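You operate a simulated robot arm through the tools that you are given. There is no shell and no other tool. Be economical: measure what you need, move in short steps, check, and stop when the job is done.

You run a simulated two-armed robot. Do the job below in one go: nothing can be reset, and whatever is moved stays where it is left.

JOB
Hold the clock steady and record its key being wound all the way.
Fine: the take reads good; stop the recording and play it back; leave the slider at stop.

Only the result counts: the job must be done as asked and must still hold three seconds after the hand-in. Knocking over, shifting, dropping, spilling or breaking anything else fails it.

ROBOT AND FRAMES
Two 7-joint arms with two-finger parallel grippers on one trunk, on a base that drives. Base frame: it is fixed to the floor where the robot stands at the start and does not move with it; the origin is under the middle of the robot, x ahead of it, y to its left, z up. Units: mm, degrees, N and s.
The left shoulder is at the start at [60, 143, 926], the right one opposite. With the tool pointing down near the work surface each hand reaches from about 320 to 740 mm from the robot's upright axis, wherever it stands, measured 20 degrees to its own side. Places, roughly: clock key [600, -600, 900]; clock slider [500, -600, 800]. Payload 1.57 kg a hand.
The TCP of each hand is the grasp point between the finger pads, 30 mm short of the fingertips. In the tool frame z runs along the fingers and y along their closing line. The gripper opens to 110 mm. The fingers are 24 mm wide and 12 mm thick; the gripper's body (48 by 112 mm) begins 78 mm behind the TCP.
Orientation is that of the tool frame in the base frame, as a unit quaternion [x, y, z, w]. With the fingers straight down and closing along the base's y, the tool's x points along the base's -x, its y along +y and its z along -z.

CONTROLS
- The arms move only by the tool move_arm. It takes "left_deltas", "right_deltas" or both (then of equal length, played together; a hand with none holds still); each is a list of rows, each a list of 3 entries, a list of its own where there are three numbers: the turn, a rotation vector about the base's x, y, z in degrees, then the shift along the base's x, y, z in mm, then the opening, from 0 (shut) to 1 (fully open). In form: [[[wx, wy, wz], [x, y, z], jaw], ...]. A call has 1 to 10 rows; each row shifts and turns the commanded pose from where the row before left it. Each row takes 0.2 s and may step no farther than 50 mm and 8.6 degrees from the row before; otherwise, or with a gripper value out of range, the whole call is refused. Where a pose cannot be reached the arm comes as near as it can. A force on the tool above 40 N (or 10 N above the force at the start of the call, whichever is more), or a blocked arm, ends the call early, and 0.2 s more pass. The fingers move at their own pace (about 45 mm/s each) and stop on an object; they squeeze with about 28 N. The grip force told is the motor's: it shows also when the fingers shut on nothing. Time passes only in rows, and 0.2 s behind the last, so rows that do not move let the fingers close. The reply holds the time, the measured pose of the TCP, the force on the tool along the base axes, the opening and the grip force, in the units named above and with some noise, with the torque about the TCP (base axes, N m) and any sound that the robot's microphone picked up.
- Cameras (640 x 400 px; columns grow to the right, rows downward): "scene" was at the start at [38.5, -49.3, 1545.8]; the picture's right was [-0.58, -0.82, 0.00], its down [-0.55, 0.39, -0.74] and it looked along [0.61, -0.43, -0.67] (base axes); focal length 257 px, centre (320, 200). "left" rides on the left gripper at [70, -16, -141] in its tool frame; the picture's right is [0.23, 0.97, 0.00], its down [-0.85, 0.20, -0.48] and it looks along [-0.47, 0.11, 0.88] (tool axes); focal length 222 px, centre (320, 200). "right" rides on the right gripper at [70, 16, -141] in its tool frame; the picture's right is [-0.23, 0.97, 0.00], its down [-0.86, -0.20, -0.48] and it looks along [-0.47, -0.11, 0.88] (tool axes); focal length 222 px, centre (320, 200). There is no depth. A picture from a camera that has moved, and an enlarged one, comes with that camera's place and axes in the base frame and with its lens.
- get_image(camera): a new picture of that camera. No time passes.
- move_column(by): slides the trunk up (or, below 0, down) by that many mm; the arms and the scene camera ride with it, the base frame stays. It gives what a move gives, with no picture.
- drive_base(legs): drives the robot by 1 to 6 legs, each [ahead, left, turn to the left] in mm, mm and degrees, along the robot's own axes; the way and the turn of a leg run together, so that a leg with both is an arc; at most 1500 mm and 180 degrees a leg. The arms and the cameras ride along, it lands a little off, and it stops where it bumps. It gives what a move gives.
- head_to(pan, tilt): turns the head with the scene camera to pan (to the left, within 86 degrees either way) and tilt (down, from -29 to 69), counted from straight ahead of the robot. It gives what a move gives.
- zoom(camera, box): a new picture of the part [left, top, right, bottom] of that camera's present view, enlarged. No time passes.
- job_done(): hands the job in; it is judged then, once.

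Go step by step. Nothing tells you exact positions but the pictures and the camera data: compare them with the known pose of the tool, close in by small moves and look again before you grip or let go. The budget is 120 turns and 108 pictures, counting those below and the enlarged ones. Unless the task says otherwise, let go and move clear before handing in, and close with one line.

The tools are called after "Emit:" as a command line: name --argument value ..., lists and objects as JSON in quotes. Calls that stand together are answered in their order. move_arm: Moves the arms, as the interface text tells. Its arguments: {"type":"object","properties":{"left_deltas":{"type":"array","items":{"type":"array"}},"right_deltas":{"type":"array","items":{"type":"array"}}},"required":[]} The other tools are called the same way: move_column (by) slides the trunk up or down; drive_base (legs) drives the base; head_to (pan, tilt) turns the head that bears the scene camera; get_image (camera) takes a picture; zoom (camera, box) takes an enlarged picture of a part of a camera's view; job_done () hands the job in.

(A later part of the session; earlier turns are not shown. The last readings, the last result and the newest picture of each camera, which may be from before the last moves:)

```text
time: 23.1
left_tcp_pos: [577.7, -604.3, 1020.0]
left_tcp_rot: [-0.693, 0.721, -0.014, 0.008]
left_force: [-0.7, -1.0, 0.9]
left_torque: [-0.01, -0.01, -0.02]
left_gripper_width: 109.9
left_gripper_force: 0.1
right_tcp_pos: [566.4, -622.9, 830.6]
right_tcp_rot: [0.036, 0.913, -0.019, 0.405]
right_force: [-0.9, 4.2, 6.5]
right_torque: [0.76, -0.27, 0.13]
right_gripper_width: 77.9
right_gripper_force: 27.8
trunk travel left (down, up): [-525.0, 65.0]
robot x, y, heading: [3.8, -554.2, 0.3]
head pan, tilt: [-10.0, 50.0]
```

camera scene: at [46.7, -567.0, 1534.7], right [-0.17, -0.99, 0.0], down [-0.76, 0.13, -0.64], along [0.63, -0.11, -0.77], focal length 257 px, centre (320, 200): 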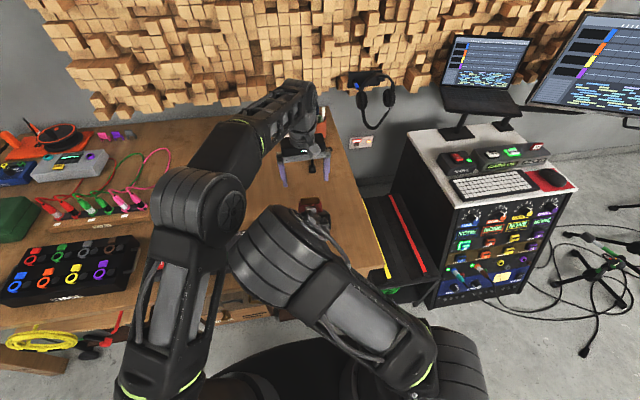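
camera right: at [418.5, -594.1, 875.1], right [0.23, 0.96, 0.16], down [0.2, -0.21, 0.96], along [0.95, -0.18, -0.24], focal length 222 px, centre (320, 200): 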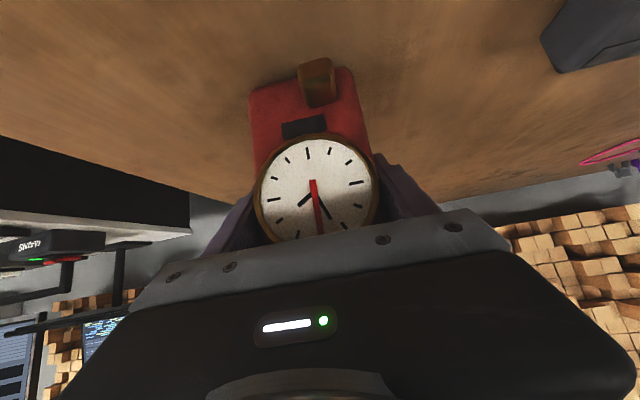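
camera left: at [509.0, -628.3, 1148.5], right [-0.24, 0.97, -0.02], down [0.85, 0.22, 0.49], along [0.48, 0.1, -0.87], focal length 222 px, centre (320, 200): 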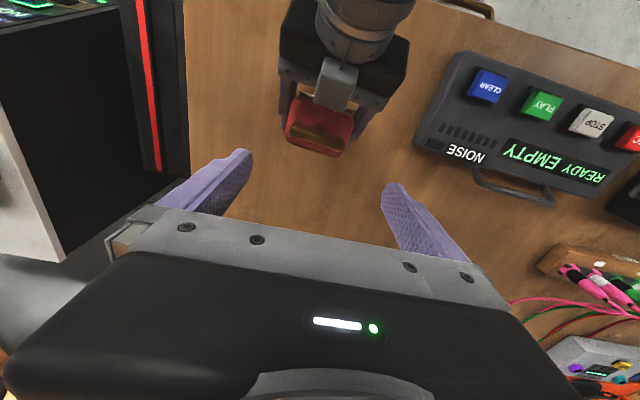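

Yaw reaches ~88°, but the position lags and the right hand's force grows: the arms may be touching. Looking.

Emit:
get_image --camera "scene"

Emit:
zoom --camera "left" --box '[0, 0, 640, 400]'

```text
67 pictures are left
camera scene: at [46.6, -566.5, 1534.8], right [-0.17, -0.99, 0.0], down [-0.76, 0.13, -0.64], along [0.63, -0.11, -0.77], focal length 257 px, centre (320, 200)
```

scene: 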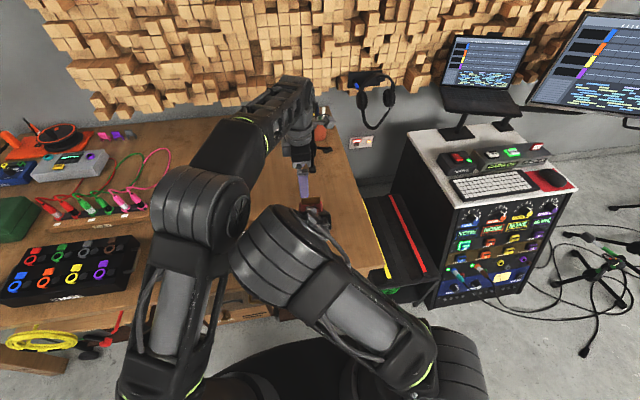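

```text
1.00 times, centred on (320, 200) of left (not enlarged: the box is as wide or as high as the picture)
camera zoom: at [585.7, -673.2, 1162.0], right [-0.98, -0.19, -0.03], down [-0.18, 0.87, 0.47], along [-0.06, 0.46, -0.88], focal length 222 px, centre (320, 200)
```

zoom: 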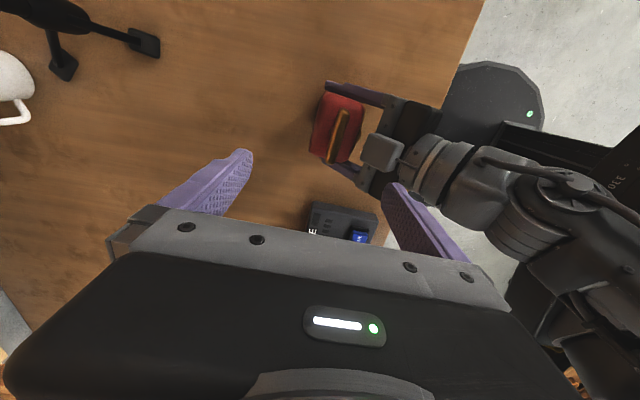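

The elbows touch. I'll move the left hand away, let go of the clock gently, back the right hand out, and re-hold the clock from its right side so the right elbow stays outside.

Emit:
move_arm --left_deltas '[[[0, 0, -8], [0, 40, 0], 1], [[0, 0, -8], [0, 40, 0], 1], [[0, 0, -8], [-10, 40, 0], 1], [[0, 0, -8], [-10, 40, 0], 1], [[0, 0, -8], [-10, 40, 0], 1], [[0, 0, -8], [-10, 0, 0], 1], [[0, 0, -8], [-10, 0, 0], 1], [[0, 0, -8], [-10, 0, 0], 1], [[0, 0, -8], [-10, 0, 0], 1], [[0, 0, -8], [0, 0, 0], 1]]'

Emit:
move_arm --right_deltas '[[[0, 0, 0], [0, 0, 0], 0.75], [[0, 0, 0], [0, 0, 0], 0.9], [[0, 0, 0], [0, 0, 0], 1], [[0, 0, 0], [0, 0, 0], 1]]'

Emit:
get_image --camera "right"

```text
time: 25.3
left_tcp_pos: [498.0, -421.4, 1006.5]
left_tcp_rot: [-0.047, 0.999, -0.009, 0.008]
left_force: [0.4, 0.0, -0.4]
left_torque: [0.02, -0.02, 0.01]
left_gripper_width: 110.0
left_gripper_force: 0.1
right_tcp_pos: [567.5, -622.9, 830.4]
right_tcp_rot: [0.034, 0.914, -0.018, 0.405]
right_force: [-0.1, 0.2, -3.5]
right_torque: [0.02, -0.03, 0.04]
right_gripper_width: 77.8
right_gripper_force: 27.7
trunk travel left (down, up): [-525.0, 65.0]
robot x, y, heading: [-0.6, -551.6, 0.1]
head pan, tilt: [-10.0, 50.0]
```

```text
time: 26.3
left_tcp_pos: [498.8, -421.7, 1007.4]
left_tcp_rot: [-0.048, 0.999, -0.009, 0.007]
left_force: [-0.7, -0.5, 0.3]
left_torque: [-0.02, -0.01, -0.02]
left_gripper_width: 110.0
left_gripper_force: 0.1
right_tcp_pos: [566.3, -622.1, 831.4]
right_tcp_rot: [0.034, 0.914, -0.018, 0.405]
right_force: [-0.2, 0.0, 0.3]
right_torque: [0.04, -0.04, 0.01]
right_gripper_width: 110.3
right_gripper_force: 0.0
trunk travel left (down, up): [-525.0, 65.0]
robot x, y, heading: [0.4, -551.0, 0.1]
head pan, tilt: [-10.0, 50.0]
```

```text
65 pictures are left
camera right: at [418.5, -594.4, 875.0], right [0.23, 0.96, 0.16], down [0.2, -0.21, 0.96], along [0.95, -0.19, -0.24], focal length 222 px, centre (320, 200)
```

right: 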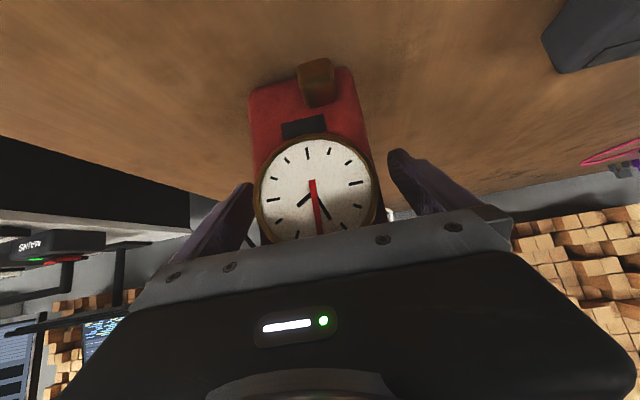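

Clock undisturbed. Backing the right hand out along its axis, then driving 200 mm further right.

Emit:
move_arm --right_deltas '[[[0, 0, 0], [-14, 1, 15], 1], [[0, 0, 0], [-14, 1, 15], 1], [[0, 0, 0], [-14, 1, 15], 1], [[0, 0, 0], [-14, 1, 15], 1], [[0, 0, 0], [-14, 1, 15], 1], [[0, 0, 0], [-14, 1, 15], 1], [[0, 0, 0], [-10, 1, 25], 1], [[0, 0, 0], [0, 0, 20], 1]]'

Emit:
drive_base --legs '[[0, -200, 0]]'

Emit:
head_to --pan 10 --tilt 50

Emit:
get_image --camera "scene"

```text
time: 28.3
left_tcp_pos: [499.2, -421.0, 1007.3]
left_tcp_rot: [-0.048, 0.999, -0.009, 0.007]
left_force: [0.4, 0.0, 0.6]
left_torque: [0.0, 0.04, 0.02]
left_gripper_width: 110.1
left_gripper_force: 0.0
right_tcp_pos: [477.1, -647.5, 956.1]
right_tcp_rot: [0.071, 0.917, -0.033, 0.392]
right_force: [-0.4, 0.0, -0.6]
right_torque: [0.0, -0.01, 0.02]
right_gripper_width: 110.0
right_gripper_force: 0.2
trunk travel left (down, up): [-525.0, 65.0]
robot x, y, heading: [1.0, -552.6, 0.2]
head pan, tilt: [-10.0, 50.0]
stopped in row 8 (right hand): the arm was blocked; the commanded pose is now the measured one
```

```text
time: 29.9
left_tcp_pos: [499.6, -620.4, 1006.9]
left_tcp_rot: [-0.049, 0.999, -0.009, 0.007]
left_force: [0.8, -0.5, 0.3]
left_torque: [0.06, 0.04, 0.0]
left_gripper_width: 110.1
left_gripper_force: 0.1
right_tcp_pos: [477.8, -847.8, 954.8]
right_tcp_rot: [0.073, 0.917, -0.034, 0.391]
right_force: [-0.9, -0.5, 0.2]
right_torque: [0.03, 0.02, -0.01]
right_gripper_width: 109.8
right_gripper_force: 0.1
trunk travel left (down, up): [-525.0, 65.0]
robot x, y, heading: [4.7, -750.7, 0.5]
head pan, tilt: [-10.0, 50.0]
```

```text
time: 30.7
left_tcp_pos: [499.0, -620.3, 1006.0]
left_tcp_rot: [-0.048, 0.999, -0.01, 0.008]
left_force: [0.3, -0.3, 0.3]
left_torque: [0.03, -0.04, 0.02]
left_gripper_width: 109.9
left_gripper_force: 0.2
right_tcp_pos: [479.2, -847.2, 954.7]
right_tcp_rot: [0.073, 0.917, -0.034, 0.391]
right_force: [-1.1, -0.5, 0.5]
right_torque: [-0.02, -0.02, -0.01]
right_gripper_width: 109.8
right_gripper_force: 0.0
trunk travel left (down, up): [-525.0, 65.0]
robot x, y, heading: [1.1, -752.9, 0.5]
head pan, tilt: [10.0, 50.0]
```

```text
64 pictures are left
camera scene: at [48.3, -738.7, 1534.7], right [0.18, -0.98, 0.0], down [-0.75, -0.14, -0.64], along [0.63, 0.11, -0.77], focal length 257 px, centre (320, 200)
```

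scene: 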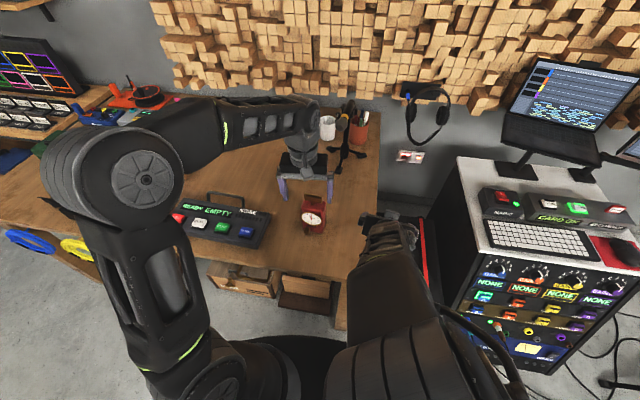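

The clock is now left-ahead and the right side of the table is open. Yawing the right hand so it points left (+y) and down, well clear of the clock.

Emit:
move_arm --right_deltas '[[[0, 0, 8.5], [8, 0, 0], 1], [[0, 0, 8.5], [8, 0, 0], 1], [[0, 0, 8.5], [8, 0, 0], 1], [[0, 0, 8.5], [8, 0, 0], 1], [[0, 0, 8.5], [8, 0, 0], 1], [[0, 0, 8.5], [8, 5, 0], 1], [[0, 0, 8.5], [8, 5, 0], 1], [[0, 0, 8.5], [8, 5, 0], 1], [[0, 0, 8.5], [8, 5, 0], 1], [[0, 0, 8.5], [8, 5, 0], 1]]'

Emit:
get_image --camera "scene"

Emit:
get_image --camera "right"

```text
time: 32.9
left_tcp_pos: [499.5, -621.3, 1007.7]
left_tcp_rot: [-0.048, 0.999, -0.009, 0.007]
left_force: [0.9, 0.1, -0.5]
left_torque: [0.01, 0.02, -0.02]
left_gripper_width: 109.9
left_gripper_force: 0.0
right_tcp_pos: [551.5, -817.9, 959.8]
right_tcp_rot: [-0.567, 0.725, 0.238, 0.311]
right_force: [0.0, -0.4, 0.6]
right_torque: [0.01, 0.02, -0.02]
right_gripper_width: 110.1
right_gripper_force: 0.0
right hand out of reach, approached as far as the arm can: row 10
trunk travel left (down, up): [-525.0, 65.0]
robot x, y, heading: [0.7, -751.8, 0.6]
head pan, tilt: [10.0, 50.0]
```

```text
63 pictures are left
camera scene: at [47.8, -738.7, 1534.8], right [0.18, -0.98, 0.0], down [-0.75, -0.14, -0.64], along [0.63, 0.11, -0.77], focal length 257 px, centre (320, 200)
```

scene: 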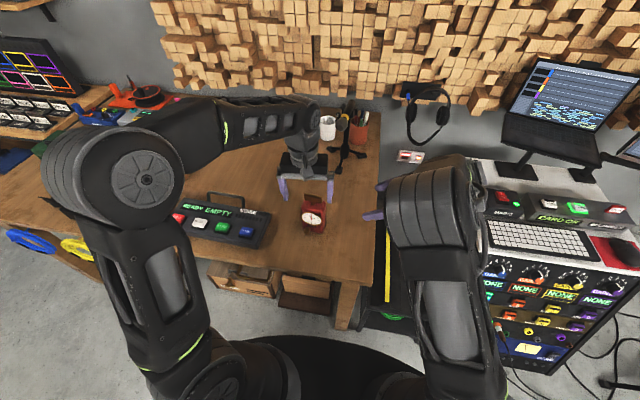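

```text
62 pictures are left
camera right: at [501.2, -960.4, 1007.5], right [-0.91, 0.39, 0.16], down [0.25, 0.19, 0.95], along [0.34, 0.9, -0.27], focal length 222 px, centre (320, 200)
```

right: 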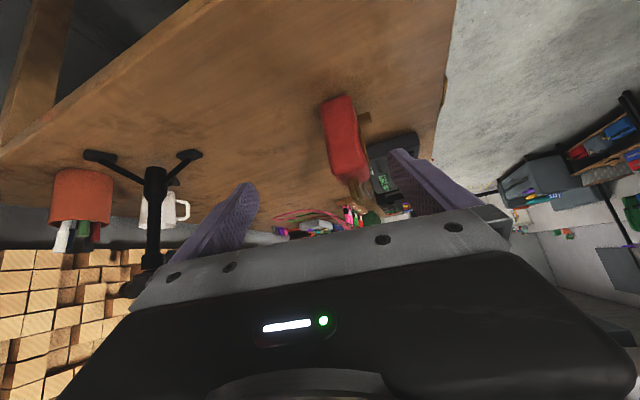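

Excellent pose. Ten more degrees of yaw and move to pre-grasp on the clock's right side.

Emit:
move_arm --right_deltas '[[[0, 0, 5], [3, 20, -7], 1], [[0, 0, 5], [3, 20, -7], 1], [[0, 0, 0], [3, 20, -8], 1], [[0, 0, 0], [0, 18, -8], 1], [[0, 0, 0], [0, 0, 0], 1]]'

Emit:
get_image --camera "right"

Emit:
zoom --camera "scene" --box '[280, 170, 400, 250]'

```text
time: 34.1
left_tcp_pos: [499.1, -620.6, 1007.3]
left_tcp_rot: [-0.048, 0.999, -0.009, 0.007]
left_force: [0.5, 0.8, -0.7]
left_torque: [0.01, 0.02, -0.01]
left_gripper_width: 110.1
left_gripper_force: 0.1
right_tcp_pos: [547.7, -728.2, 932.7]
right_tcp_rot: [-0.627, 0.672, 0.267, 0.29]
right_force: [0.9, -0.7, -0.2]
right_torque: [0.01, -0.02, -0.01]
right_gripper_width: 109.8
right_gripper_force: 0.1
right hand out of reach, approached as far as the arm can: row 1, 2
trunk travel left (down, up): [-525.0, 65.0]
robot x, y, heading: [2.5, -753.1, 0.1]
head pan, tilt: [10.0, 50.0]
```

```text
61 pictures are left
camera right: at [521.4, -877.0, 980.9], right [-0.96, 0.23, 0.16], down [0.21, 0.23, 0.95], along [0.18, 0.95, -0.27], focal length 222 px, centre (320, 200)
```

right: 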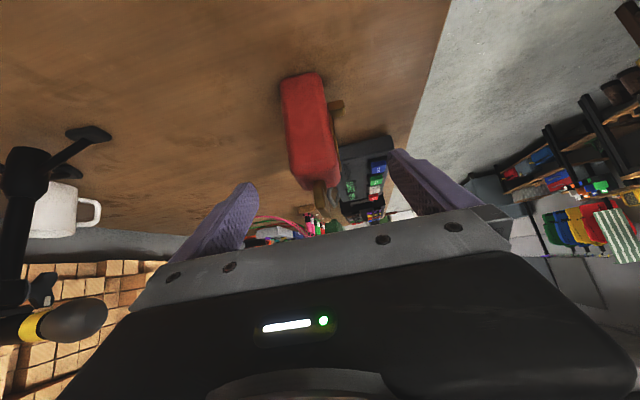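

```text
5.00 times, centred on (340, 210) of scene
camera zoom: at [48.3, -738.7, 1534.7], right [0.18, -0.98, 0.0], down [-0.75, -0.14, -0.64], along [0.63, 0.11, -0.77], focal length 1286 px, centre (220, 150)
```

zoom: 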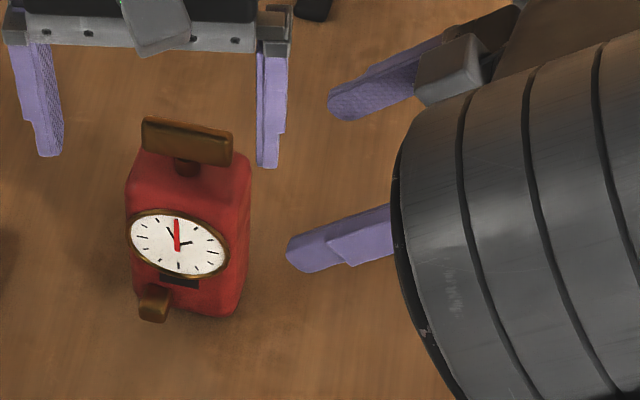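

Orientation is right. Advancing most of the way with a small +x correction, then comparing.

Emit:
move_arm --right_deltas '[[[0, 0, 0], [3, 11, -10.5], 1], [[0, 0, 0], [3, 11, -10.5], 1], [[0, 0, 0], [2, 11, -10.5], 1], [[0, 0, 0], [2, 11, -10.5], 1], [[0, 0, 0], [2, 11, -10.5], 1], [[0, 0, 0], [0, 0, 0], 1]]'

Emit:
get_image --camera "right"

Emit:
zoom --camera "scene" --box '[280, 170, 400, 250]'

Emit:
get_image --camera "left"

```text
time: 35.5
left_tcp_pos: [499.6, -621.2, 1007.5]
left_tcp_rot: [-0.048, 0.999, -0.009, 0.008]
left_force: [-0.3, -0.2, -0.4]
left_torque: [0.0, 0.05, 0.02]
left_gripper_width: 110.2
left_gripper_force: 0.1
right_tcp_pos: [558.0, -671.9, 880.8]
right_tcp_rot: [-0.627, 0.672, 0.266, 0.29]
right_force: [-0.5, -0.4, 0.3]
right_torque: [-0.03, 0.02, 0.04]
right_gripper_width: 110.1
right_gripper_force: 0.1
trunk travel left (down, up): [-525.0, 65.0]
robot x, y, heading: [1.8, -753.8, 0.3]
head pan, tilt: [10.0, 50.0]
```

```text
59 pictures are left
camera right: at [532.6, -820.9, 929.1], right [-0.96, 0.23, 0.16], down [0.21, 0.23, 0.95], along [0.18, 0.95, -0.27], focal length 222 px, centre (320, 200)
```

right: 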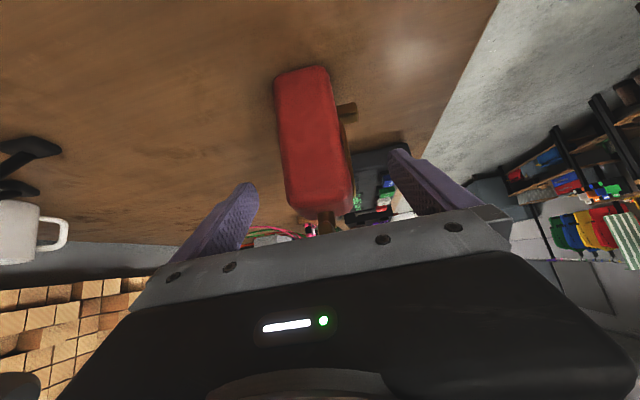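

```text
5.00 times, centred on (340, 210) of scene
camera zoom: at [48.3, -738.6, 1534.7], right [0.18, -0.98, 0.0], down [-0.75, -0.14, -0.64], along [0.63, 0.11, -0.77], focal length 1286 px, centre (220, 150)
```

zoom: 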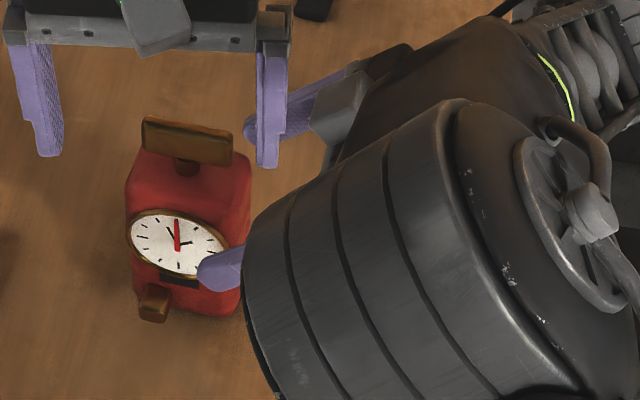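

```text
57 pictures are left
camera left: at [429.0, -641.0, 1147.7], right [-0.32, 0.95, -0.02], down [0.82, 0.29, 0.49], along [0.47, 0.14, -0.87], focal length 222 px, centre (320, 200)
```

left: 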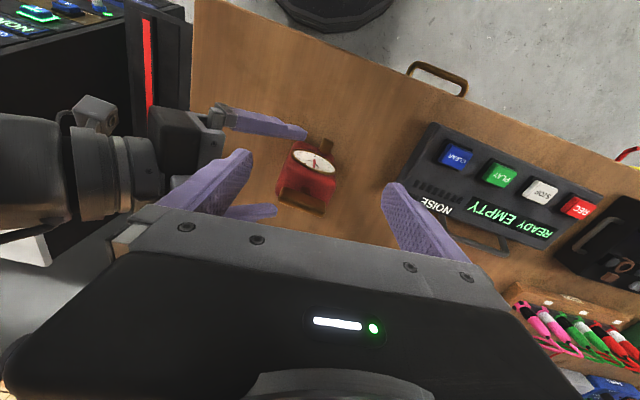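

Emit:
zoom --camera "left" --box '[230, 100, 350, 220]'

```text
3.33 times, centred on (290, 160) of left
camera zoom: at [429.0, -641.0, 1147.7], right [-0.32, 0.95, -0.02], down [0.82, 0.29, 0.49], along [0.47, 0.14, -0.87], focal length 740 px, centre (420, 333)
```

zoom: 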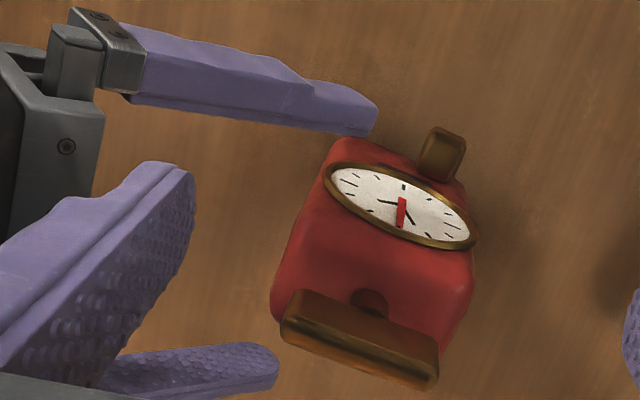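

The back finger is a bit nearer; I'll add ~4 mm in +x and finish the advance.

Emit:
move_arm --right_deltas '[[[0, 0, 0], [4, 0, 0], 1], [[0, 0, 0], [1, 12, -11.5], 1], [[0, 0, 0], [1, 12, -11.5], 1], [[0, 0, 0], [0, 0, 0], 1]]'

Emit:
zoom --camera "left" --box '[230, 100, 350, 220]'

Emit:
get_image --camera "right"

```text
time: 36.5
left_tcp_pos: [498.9, -620.1, 1007.7]
left_tcp_rot: [-0.048, 0.999, -0.009, 0.007]
left_force: [0.3, 0.8, -1.0]
left_torque: [0.02, -0.03, 0.01]
left_gripper_width: 110.0
left_gripper_force: 0.0
right_tcp_pos: [565.4, -646.8, 860.7]
right_tcp_rot: [-0.627, 0.672, 0.265, 0.289]
right_force: [-0.1, -0.3, -0.2]
right_torque: [-0.02, 0.0, -0.03]
right_gripper_width: 109.9
right_gripper_force: 0.1
trunk travel left (down, up): [-525.0, 65.0]
robot x, y, heading: [4.0, -749.6, 0.3]
head pan, tilt: [10.0, 50.0]
```

```text
3.33 times, centred on (290, 160) of left
camera zoom: at [429.0, -641.0, 1147.7], right [-0.32, 0.95, -0.02], down [0.82, 0.29, 0.49], along [0.47, 0.14, -0.87], focal length 740 px, centre (420, 333)
```

zoom: 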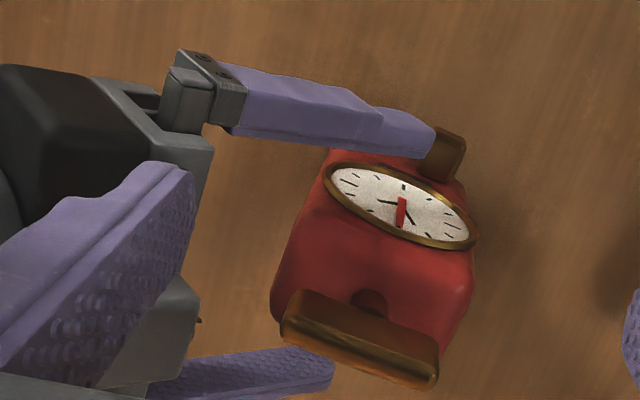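

```text
54 pictures are left
camera right: at [539.3, -796.1, 907.6], right [-0.96, 0.23, 0.16], down [0.21, 0.23, 0.95], along [0.18, 0.95, -0.27], focal length 222 px, centre (320, 200)
```

right: 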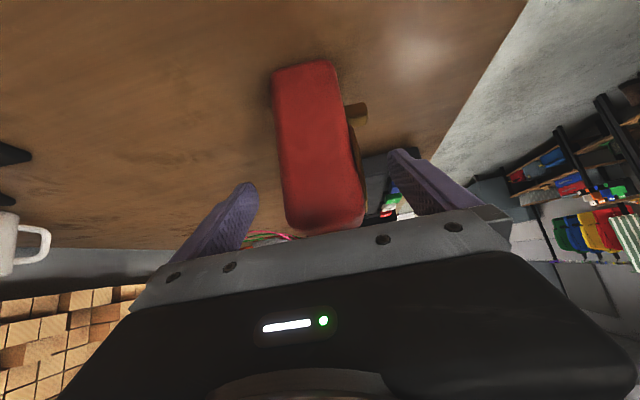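

Well centred. Last 33 mm and then a partial close.

Emit:
move_arm --right_deltas '[[[0, 0, 0], [1, 12, -11.5], 1], [[0, 0, 0], [0, 12, -11.5], 1], [[0, 0, 0], [0, 0, 0], 0.8], [[0, 0, 0], [0, 0, 0], 0.65], [[0, 0, 0], [0, 0, 0], 0.65], [[0, 0, 0], [0, 0, 0], 0.65]]'

Emit:
get_image --camera "right"

Emit:
zoom --camera "left" --box '[230, 100, 350, 220]'

```text
time: 37.9
left_tcp_pos: [499.1, -621.1, 1007.3]
left_tcp_rot: [-0.048, 0.999, -0.01, 0.007]
left_force: [0.5, 0.4, 0.2]
left_torque: [-0.03, -0.01, -0.02]
left_gripper_width: 109.8
left_gripper_force: 0.0
right_tcp_pos: [564.4, -622.6, 836.1]
right_tcp_rot: [-0.627, 0.673, 0.266, 0.289]
right_force: [-1.2, -1.1, -0.7]
right_torque: [0.11, -0.02, 0.0]
right_gripper_width: 71.3
right_gripper_force: 0.2
trunk travel left (down, up): [-525.0, 65.0]
robot x, y, heading: [-0.5, -752.6, 0.3]
head pan, tilt: [10.0, 50.0]
```

```text
53 pictures are left
camera right: at [538.9, -772.5, 883.7], right [-0.96, 0.23, 0.16], down [0.21, 0.23, 0.95], along [0.18, 0.95, -0.27], focal length 222 px, centre (320, 200)
```

right: 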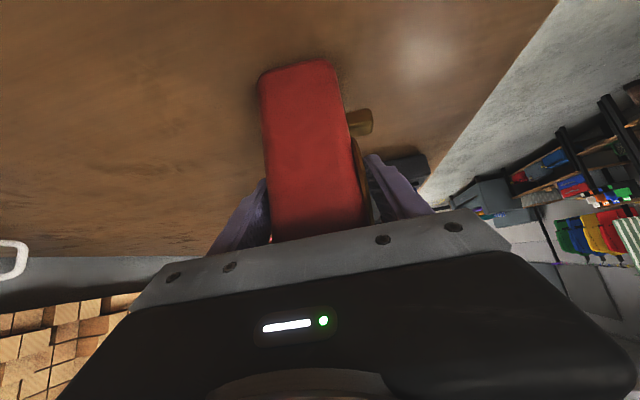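

```text
3.33 times, centred on (290, 160) of left
camera zoom: at [429.0, -641.0, 1147.6], right [-0.32, 0.95, -0.02], down [0.82, 0.29, 0.49], along [0.47, 0.14, -0.87], focal length 740 px, centre (420, 333)
```

zoom: 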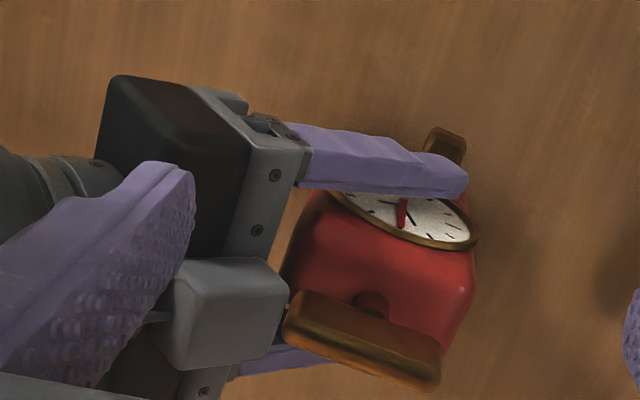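

There's a small gap in front only; I'll shift +4 mm in x and draw back 10 mm in y (to leave more room near the key), then grip.

Emit:
move_arm --right_deltas '[[[0, 0, 0], [4, -10, -2], 0.65], [[0, 0, 0], [0, 0, 0], 0.65], [[0, 0, 0], [0, 0, 0], 0.55], [[0, 0, 0], [0, 0, 0], 0.4], [[0, 0, 0], [0, 0, 0], 0.2], [[0, 0, 0], [0, 0, 0], 0]]'

Emit:
get_image --camera "right"

Emit:
zoom --camera "left" --box '[230, 100, 350, 220]'

```text
time: 39.3
left_tcp_pos: [499.5, -619.8, 1007.3]
left_tcp_rot: [-0.048, 0.999, -0.009, 0.008]
left_force: [-0.3, 0.5, 0.5]
left_torque: [-0.05, -0.01, 0.0]
left_gripper_width: 109.9
left_gripper_force: 0.0
right_tcp_pos: [567.9, -633.8, 832.1]
right_tcp_rot: [-0.628, 0.672, 0.266, 0.289]
right_force: [-1.0, 0.6, 1.2]
right_torque: [0.09, 0.27, 0.0]
right_gripper_width: 55.8
right_gripper_force: 28.1
trunk travel left (down, up): [-525.0, 65.0]
robot x, y, heading: [4.4, -749.1, 0.6]
head pan, tilt: [10.0, 50.0]
```

```text
51 pictures are left
camera right: at [542.6, -782.9, 881.3], right [-0.96, 0.23, 0.16], down [0.21, 0.23, 0.95], along [0.18, 0.95, -0.27], focal length 222 px, centre (320, 200)
```

right: 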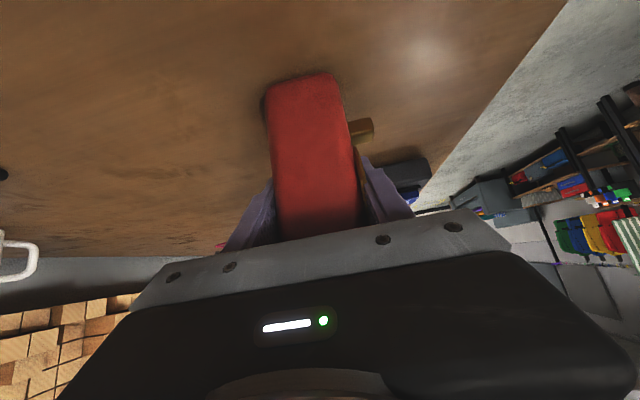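

```text
3.33 times, centred on (290, 160) of left
camera zoom: at [428.8, -640.9, 1147.8], right [-0.32, 0.95, -0.02], down [0.82, 0.29, 0.49], along [0.47, 0.14, -0.87], focal length 740 px, centre (420, 333)
```

zoom: 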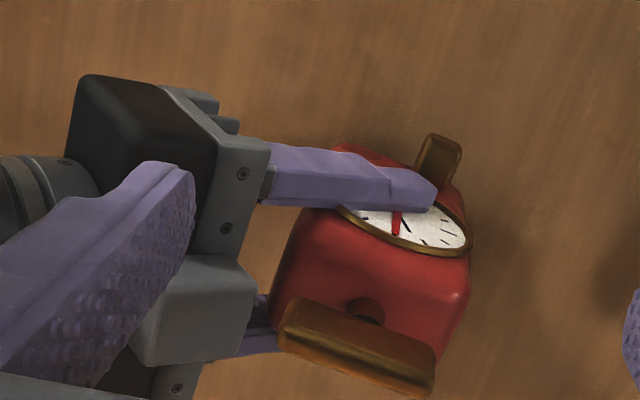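

Held again with 28 N. Now bring the left hand over the key at z≈1000 while yawing negative, to test the wrist range.

Emit:
move_arm --left_deltas '[[[0, 0, -8.5], [7, 0, 0], 1], [[0, 0, -8.5], [7, 0, 0], 1], [[0, 0, -8.5], [7, 0, 0], 1], [[0, 0, -8.5], [7, 0, 0], 1], [[0, 0, -8.5], [7, 0, 0], 1], [[0, 0, -8.5], [7, 0, 0], 1], [[0, 0, -8.5], [7, 0, 0], 1], [[0, 0, -8.5], [7, 0, 0], 1], [[0, 0, -8.5], [7, 0, 0], 0.6], [[0, 0, -8.5], [8, 0, 0], 0.4]]'

Emit:
move_arm --left_deltas '[[[0, 0, -8.5], [0, 0, 0], 0.4], [[0, 0, -8.5], [0, 0, 0], 0.4], [[0, 0, -8.5], [0, 0, 0], 0.4], [[0, 0, -8.5], [0, 0, 0], 0.4], [[0, 0, -8.5], [0, 0, 0], 0.4], [[0, 0, -8.5], [0, 0, 0], 0.4], [[0, 0, -8.5], [0, 0, 0], 0.4], [[0, 0, -8.5], [0, 0, 0], 0.4], [[0, 0, -8.5], [0, 0, 0], 0.4]]'

```text
time: 41.5
left_tcp_pos: [569.5, -621.8, 1007.0]
left_tcp_rot: [0.641, 0.767, -0.012, -0.001]
left_force: [0.5, 0.2, -0.2]
left_torque: [-0.03, 0.06, 0.02]
left_gripper_width: 59.6
left_gripper_force: 0.2
right_tcp_pos: [567.6, -633.3, 832.6]
right_tcp_rot: [-0.628, 0.672, 0.265, 0.289]
right_force: [-1.5, 0.8, 0.9]
right_torque: [0.12, 0.23, -0.01]
right_gripper_width: 56.0
right_gripper_force: 27.9
trunk travel left (down, up): [-525.0, 65.0]
robot x, y, heading: [5.6, -750.7, 0.3]
head pan, tilt: [10.0, 50.0]
```

```text
time: 43.5
left_tcp_pos: [571.0, -619.1, 1006.5]
left_tcp_rot: [0.978, 0.207, -0.008, -0.008]
left_force: [1.7, -0.1, 0.0]
left_torque: [0.02, -0.03, -0.03]
left_gripper_width: 43.8
left_gripper_force: 0.1
right_tcp_pos: [567.9, -633.4, 833.3]
right_tcp_rot: [-0.628, 0.672, 0.266, 0.289]
right_force: [-1.7, 0.6, 2.1]
right_torque: [0.01, 0.31, 0.02]
right_gripper_width: 55.7
right_gripper_force: 27.7
trunk travel left (down, up): [-525.0, 65.0]
robot x, y, heading: [2.0, -749.9, 0.3]
head pan, tilt: [10.0, 50.0]
```

The wrist reaches at least -156°, so range is ample both ways. Back to -92° and look at the key from above.

Emit:
move_arm --left_deltas '[[[0, 0, 8], [0, 0, -5], 0.4], [[0, 0, 8], [0, 0, -5], 0.4], [[0, 0, 8], [0, 0, -5], 0.4], [[0, 0, 8], [0, 0, -5], 0.4], [[0, 0, 8], [0, 0, -5], 0.4], [[0, 0, 8], [0, 0, -5], 0.4], [[0, 0, 8], [0, 0, -5], 0.4], [[0, 0, 8], [0, 0, -5], 0.4], [[0, 0, 0], [0, 0, 0], 0.4]]'

Emit:
get_image --camera "left"

Emit:
zoom --camera "scene" --box '[270, 150, 370, 230]'

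```text
time: 45.5
left_tcp_pos: [570.9, -621.8, 967.4]
left_tcp_rot: [0.719, 0.695, -0.012, -0.001]
left_force: [0.7, 1.2, 0.1]
left_torque: [-0.02, 0.0, -0.04]
left_gripper_width: 44.0
left_gripper_force: 0.2
right_tcp_pos: [568.6, -634.7, 833.0]
right_tcp_rot: [-0.628, 0.672, 0.265, 0.288]
right_force: [-0.2, 1.0, 2.4]
right_torque: [-0.02, 0.26, -0.03]
right_gripper_width: 55.8
right_gripper_force: 27.8
trunk travel left (down, up): [-525.0, 65.0]
robot x, y, heading: [3.8, -750.0, 0.3]
head pan, tilt: [10.0, 50.0]
```

```text
49 pictures are left
camera left: at [559.3, -549.4, 1108.2], right [0.98, 0.19, -0.02], down [0.18, -0.85, 0.49], along [0.08, -0.48, -0.87], focal length 222 px, centre (320, 200)
```

left: 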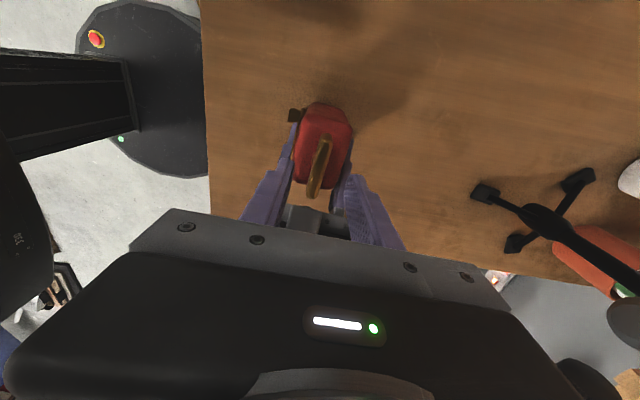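

```text
5.00 times, centred on (320, 190) of scene
camera zoom: at [48.1, -738.5, 1534.7], right [0.18, -0.98, 0.0], down [-0.75, -0.14, -0.64], along [0.63, 0.11, -0.77], focal length 1286 px, centre (320, 250)
```

zoom: 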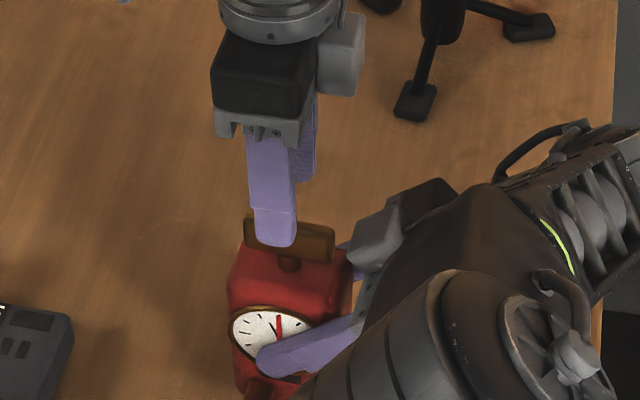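

Emit:
zoom --camera "left" --box '[260, 90, 390, 230]'

```text
2.86 times, centred on (325, 160) of left
camera zoom: at [559.3, -549.4, 1108.2], right [0.98, 0.19, -0.02], down [0.18, -0.85, 0.49], along [0.08, -0.48, -0.87], focal length 635 px, centre (306, 314)
```

zoom: 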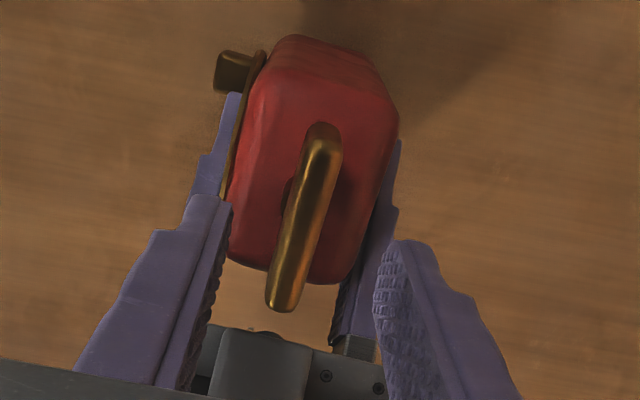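

Key centre is (570,-624); fingers straddle it properly. Lowering to TCP z≈907 with a last 2° yaw trim.

Emit:
move_arm --left_deltas '[[[0, 0, -2], [0, -3, -10], 0.4], [[0, 0, 0], [0, 0, -15], 0.4], [[0, 0, 0], [0, 0, -15], 0.4], [[0, 0, 0], [0, 0, -10], 0.4], [[0, 0, 0], [0, 0, -10], 0.4], [[0, 0, 0], [0, 0, 0], 0.4]]'

Emit:
zoom --camera "left" --box '[260, 90, 390, 230]'

Emit:
zoom --camera "scene" --box '[280, 160, 360, 220]'

```text
time: 46.8
left_tcp_pos: [573.0, -624.6, 915.5]
left_tcp_rot: [0.732, 0.682, -0.007, 0.004]
left_force: [-2.9, 0.5, 7.1]
left_torque: [0.09, -0.15, 0.07]
left_gripper_width: 41.1
left_gripper_force: 0.1
right_tcp_pos: [568.4, -634.7, 833.0]
right_tcp_rot: [-0.626, 0.674, 0.265, 0.29]
right_force: [-1.1, -2.1, 7.9]
right_torque: [-0.4, 1.19, -0.01]
right_gripper_width: 56.2
right_gripper_force: 28.0
trunk travel left (down, up): [-525.0, 65.0]
robot x, y, heading: [3.1, -750.7, 0.5]
head pan, tilt: [10.0, 50.0]
stopped in row 6 (left hand): the force on the tool passed its limit at 44 N (the readings are from after the stop); the commanded pose is now the measured one
```

```text
2.86 times, centred on (325, 160) of left
camera zoom: at [562.2, -552.4, 1055.4], right [0.99, 0.16, -0.01], down [0.14, -0.86, 0.49], along [0.07, -0.49, -0.87], focal length 635 px, centre (306, 314)
```

zoom: 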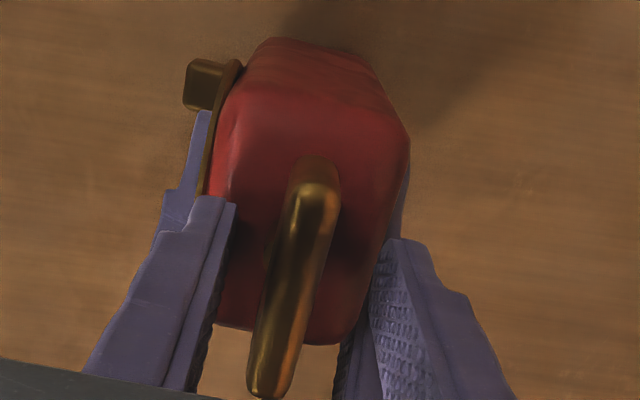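

```text
6.67 times, centred on (320, 190) of scene
camera zoom: at [46.5, -738.8, 1534.9], right [0.18, -0.98, 0.0], down [-0.75, -0.14, -0.64], along [0.63, 0.12, -0.77], focal length 1714 px, centre (320, 267)
```

zoom: 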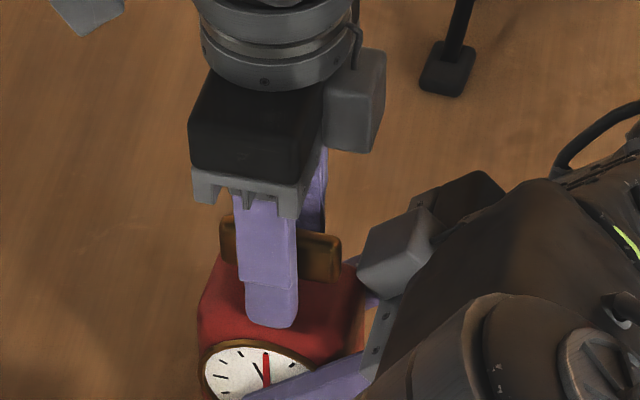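

Fingertips met the clock's top (so its top is at z≈883). Lifting 5 mm to clear it.

Emit:
move_arm --left_deltas '[[[0, 0, 0], [0, 0, 3], 0.4], [[0, 0, 0], [0, 0, 3], 0.4], [[0, 0, 0], [0, 0, 0], 0.4]]'

Emit:
zoom --camera "left" --box '[260, 90, 390, 230]'

Emit:
get_image --camera "right"

```text
time: 47.6
left_tcp_pos: [573.1, -625.1, 920.0]
left_tcp_rot: [0.732, 0.681, -0.007, 0.003]
left_force: [-0.3, 0.7, -0.4]
left_torque: [0.0, -0.03, 0.02]
left_gripper_width: 44.1
left_gripper_force: 0.0
right_tcp_pos: [568.7, -634.2, 832.2]
right_tcp_rot: [-0.626, 0.674, 0.264, 0.289]
right_force: [-5.4, -1.6, 15.8]
right_torque: [-0.59, 1.01, -0.02]
right_gripper_width: 56.1
right_gripper_force: 28.3
trunk travel left (down, up): [-525.0, 65.0]
robot x, y, heading: [0.9, -752.7, 0.3]
head pan, tilt: [10.0, 50.0]
```

```text
2.86 times, centred on (325, 160) of left
camera zoom: at [562.0, -552.8, 1060.8], right [0.99, 0.16, -0.01], down [0.14, -0.86, 0.49], along [0.07, -0.49, -0.87], focal length 635 px, centre (306, 314)
```

zoom: 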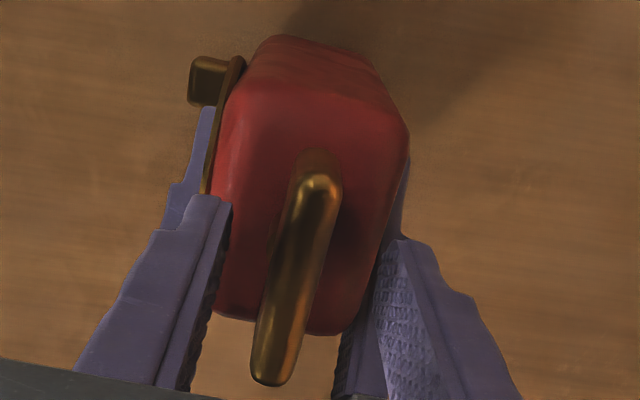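

```text
43 pictures are left
camera right: at [542.0, -783.2, 881.4], right [-0.96, 0.23, 0.16], down [0.21, 0.23, 0.95], along [0.18, 0.95, -0.27], focal length 222 px, centre (320, 200)
```

right: 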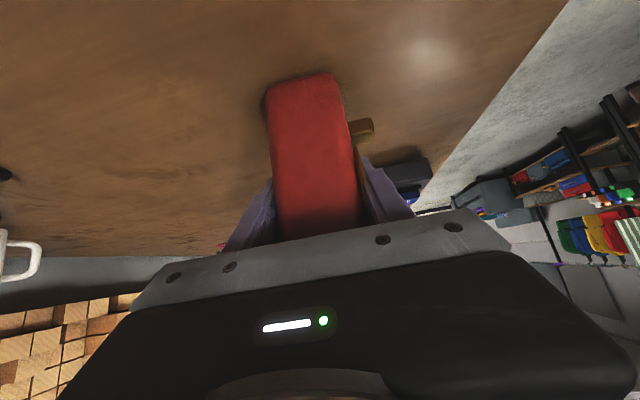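

The key is centred within reach: grip pose about (571,-627,920), yaw -94°. Now go press REC, which triangulates to about (478,-153); PLAY ≈(472,-316), STOP ≈(476,-232). I also ease the right hand up 1.5 mm to relieve its downward push.

Emit:
move_arm --left_deltas '[[[0, 0, 0], [0, 0, 30], 0.4], [[0, 0, 0], [0, 0, 30], 0.4], [[0, 0, 4], [-10, 45, 0], 0.4], [[0, 0, 4], [-10, 45, 0], 0.3], [[0, 0, 4], [-10, 45, 0], 0.2], [[0, 0, 4], [-10, 45, 0], 0.1], [[0, 0, 4], [-10, 45, 0], 0], [[0, 0, 4], [-10, 45, 0], 0], [[0, 0, 4], [-10, 45, 0], 0], [[0, 0, 4], [-10, 45, 0], 0]]' --right_deltas '[[[0, 0, 0], [0, 0, 1.5], 0], [[0, 0, 0], [0, 0, 0], 0], [[0, 0, 0], [0, 0, 0], 0], [[0, 0, 0], [0, 0, 0], 0], [[0, 0, 0], [0, 0, 0], 0], [[0, 0, 0], [0, 0, 0], 0], [[0, 0, 0], [0, 0, 0], 0], [[0, 0, 0], [0, 0, 0], 0], [[0, 0, 0], [0, 0, 0], 0], [[0, 0, 0], [0, 0, 0], 0]]'

Emit:
move_arm --left_deltas '[[[0, 0, 4], [-5, 40, -10], 0], [[0, 0, 4], [-5, 40, -10], 0], [[0, 0, 0], [-5, 28, -10], 0], [[0, 0, 0], [0, 0, -10], 0], [[0, 0, 0], [0, 0, 0], 0]]'

Emit:
get_image --camera "left"

Emit:
get_image --camera "scene"

```text
time: 49.8
left_tcp_pos: [492.3, -262.9, 982.4]
left_tcp_rot: [0.514, 0.857, -0.007, 0.005]
left_force: [-0.5, -0.5, -0.5]
left_torque: [0.04, 0.02, 0.0]
left_gripper_width: 0.1
left_gripper_force: 21.1
right_tcp_pos: [568.1, -633.9, 832.4]
right_tcp_rot: [-0.626, 0.675, 0.264, 0.289]
right_force: [-1.2, 0.5, 0.5]
right_torque: [0.28, 0.23, 0.06]
right_gripper_width: 55.9
right_gripper_force: 28.1
trunk travel left (down, up): [-525.0, 65.0]
robot x, y, heading: [0.0, -751.2, 0.3]
head pan, tilt: [10.0, 50.0]
```

```text
time: 51.0
left_tcp_pos: [479.3, -157.3, 940.4]
left_tcp_rot: [0.455, 0.89, -0.007, 0.005]
left_force: [-0.5, -0.2, -0.3]
left_torque: [0.03, 0.01, -0.02]
left_gripper_width: 0.0
left_gripper_force: 21.3
right_tcp_pos: [569.3, -633.8, 831.9]
right_tcp_rot: [-0.627, 0.674, 0.264, 0.288]
right_force: [1.0, -1.0, 0.5]
right_torque: [0.08, -0.01, -0.03]
right_gripper_width: 55.9
right_gripper_force: 28.2
trunk travel left (down, up): [-525.0, 65.0]
robot x, y, heading: [1.6, -746.9, 0.1]
head pan, tilt: [10.0, 50.0]
```

```text
42 pictures are left
camera left: at [424.0, -108.0, 1079.4], right [0.66, 0.76, -0.01], down [0.66, -0.57, 0.49], along [0.36, -0.33, -0.87], focal length 222 px, centre (320, 200)
```

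left: 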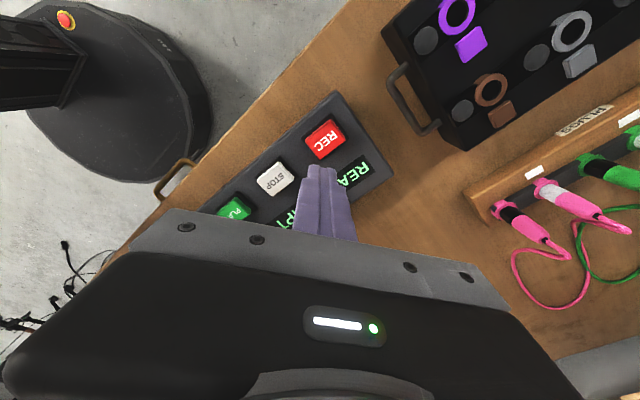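

```text
41 pictures are left
camera scene: at [48.6, -738.4, 1534.7], right [0.18, -0.98, 0.0], down [-0.75, -0.14, -0.64], along [0.63, 0.12, -0.77], focal length 257 px, centre (320, 200)
```

scene: 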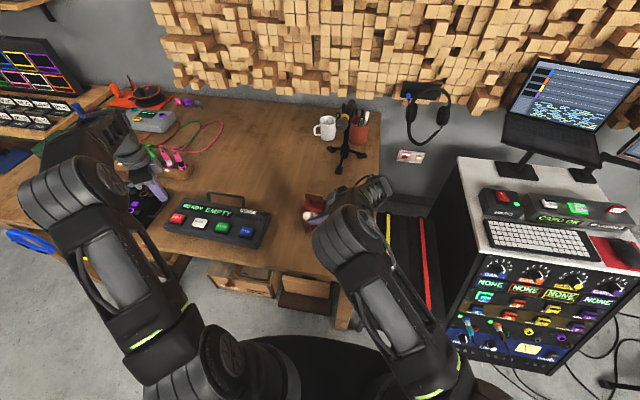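

REC refined to about (476,-149). Lowering above it.

Emit:
move_arm --left_deltas '[[[0, 0, 0], [-3, 8, -20], 0], [[0, 0, 0], [0, 0, -20], 0], [[0, 0, 0], [0, 0, -15], 0], [[0, 0, 0], [0, 0, -10], 0], [[0, 0, 0], [0, 0, 0], 0]]'

Emit:
zoom --camera "left" --box '[200, 80, 400, 240]'

Emit:
zoom --camera "scene" --box '[120, 170, 280, 260]'

```text
time: 52.2
left_tcp_pos: [475.6, -149.3, 873.0]
left_tcp_rot: [0.455, 0.891, -0.007, 0.005]
left_force: [-0.1, 0.0, 0.2]
left_torque: [0.05, -0.03, -0.03]
left_gripper_width: 0.1
left_gripper_force: 21.6
right_tcp_pos: [568.7, -633.1, 833.1]
right_tcp_rot: [-0.626, 0.675, 0.264, 0.289]
right_force: [-0.2, -0.9, -0.5]
right_torque: [0.1, 0.13, 0.08]
right_gripper_width: 55.8
right_gripper_force: 28.1
trunk travel left (down, up): [-525.0, 65.0]
robot x, y, heading: [6.8, -750.7, 0.1]
head pan, tilt: [10.0, 50.0]
```

```text
2.50 times, centred on (300, 160) of left
camera zoom: at [420.7, -100.6, 1015.0], right [0.66, 0.76, -0.01], down [0.66, -0.57, 0.49], along [0.36, -0.33, -0.87], focal length 555 px, centre (370, 300)
```

zoom: 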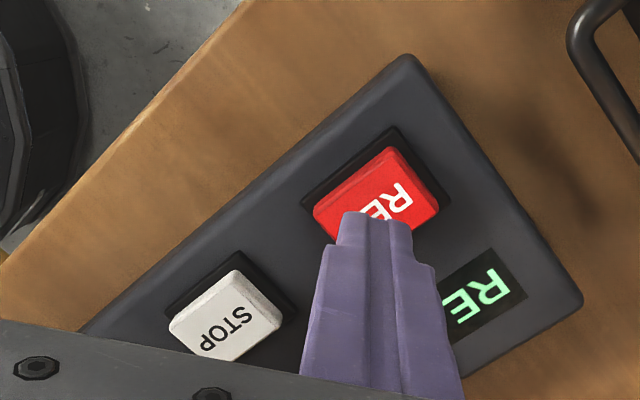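

```text
4.00 times, centred on (200, 215) of scene
camera zoom: at [48.4, -738.4, 1534.7], right [0.18, -0.98, 0.0], down [-0.75, -0.14, -0.64], along [0.63, 0.12, -0.77], focal length 1029 px, centre (800, 140)
```

zoom: 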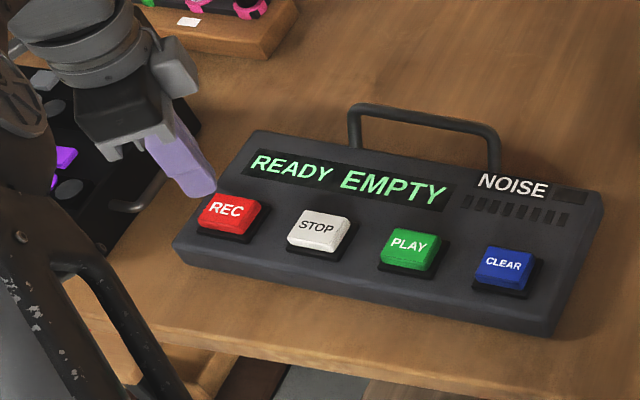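

Aligned over REC. Pressing in small steps.

Emit:
move_arm --left_deltas '[[[0, 0, 0], [-2, 1, -8], 0], [[0, 0, 0], [0, 0, -8], 0], [[0, 0, 0], [0, 0, -6], 0], [[0, 0, 0], [0, 0, -4], 0], [[0, 0, 0], [0, 0, -4], 0]]'

Emit:
zoom --camera "scene" --box '[120, 170, 280, 260]'

```text
time: 53.4
left_tcp_pos: [473.2, -147.3, 845.8]
left_tcp_rot: [0.455, 0.89, -0.006, 0.005]
left_force: [1.1, -0.2, -1.2]
left_torque: [0.0, 0.0, -0.05]
left_gripper_width: 0.0
left_gripper_force: 21.5
right_tcp_pos: [568.3, -634.4, 833.0]
right_tcp_rot: [-0.627, 0.674, 0.264, 0.288]
right_force: [-0.7, -0.3, 0.1]
right_torque: [0.14, 0.17, 0.07]
right_gripper_width: 56.1
right_gripper_force: 27.7
trunk travel left (down, up): [-525.0, 65.0]
robot x, y, heading: [4.0, -750.8, 0.5]
head pan, tilt: [10.0, 50.0]
```

```text
4.00 times, centred on (200, 215) of scene
camera zoom: at [48.4, -738.3, 1534.7], right [0.18, -0.98, 0.0], down [-0.75, -0.14, -0.64], along [0.63, 0.12, -0.77], focal length 1029 px, centre (800, 140)
```

zoom: 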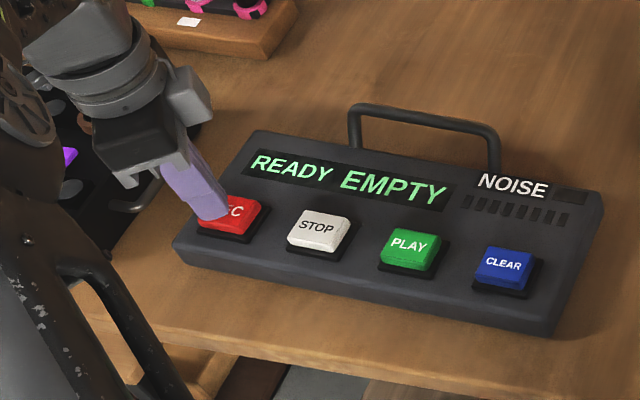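

Emit:
move_arm --left_deltas '[[[0, 0, 0], [0, 0, -3], 0], [[0, 0, 0], [0, 0, -3], 0], [[0, 0, 0], [0, 0, -3], 0]]'

```text
time: 54.2
left_tcp_pos: [475.0, -148.1, 836.2]
left_tcp_rot: [0.455, 0.89, -0.008, 0.006]
left_force: [-0.5, -0.2, 0.6]
left_torque: [0.01, -0.01, 0.03]
left_gripper_width: 0.1
left_gripper_force: 21.6
right_tcp_pos: [569.1, -635.7, 832.9]
right_tcp_rot: [-0.626, 0.674, 0.265, 0.288]
right_force: [-0.6, 0.3, 0.3]
right_torque: [0.12, 0.12, 0.07]
right_gripper_width: 56.0
right_gripper_force: 28.2
trunk travel left (down, up): [-525.0, 65.0]
robot x, y, heading: [6.0, -750.2, 0.3]
head pan, tilt: [10.0, 50.0]
heard: click
```

A click was heard. Lifting and reading the display.

Emit:
move_arm --left_deltas '[[[0, 0, 0], [0, 0, 15], 0], [[0, 0, 0], [0, 0, 25], 0]]'

Emit:
zoom --camera "scene" --box '[120, 170, 280, 260]'

```text
time: 54.8
left_tcp_pos: [473.1, -148.5, 878.2]
left_tcp_rot: [0.455, 0.891, -0.007, 0.006]
left_force: [0.4, -0.2, 0.0]
left_torque: [0.0, -0.02, -0.01]
left_gripper_width: 0.0
left_gripper_force: 20.9
right_tcp_pos: [569.1, -634.4, 832.8]
right_tcp_rot: [-0.627, 0.674, 0.265, 0.288]
right_force: [-1.7, -1.8, 0.3]
right_torque: [0.08, 0.22, 0.11]
right_gripper_width: 56.1
right_gripper_force: 28.1
trunk travel left (down, up): [-525.0, 65.0]
robot x, y, heading: [-0.3, -749.0, 0.4]
head pan, tilt: [10.0, 50.0]
```

```text
4.00 times, centred on (200, 215) of scene
camera zoom: at [48.4, -738.5, 1534.7], right [0.18, -0.98, 0.0], down [-0.75, -0.14, -0.64], along [0.63, 0.12, -0.77], focal length 1029 px, centre (800, 140)
```

zoom: 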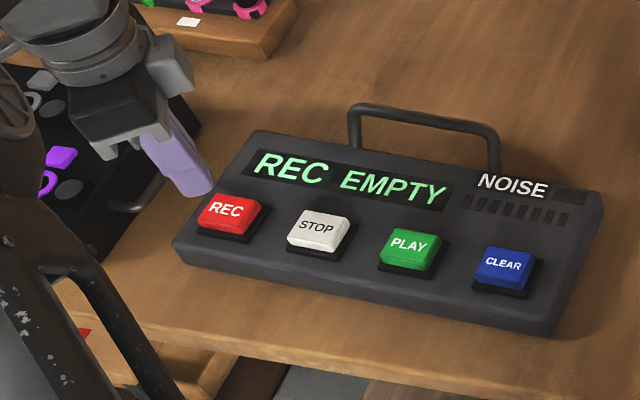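

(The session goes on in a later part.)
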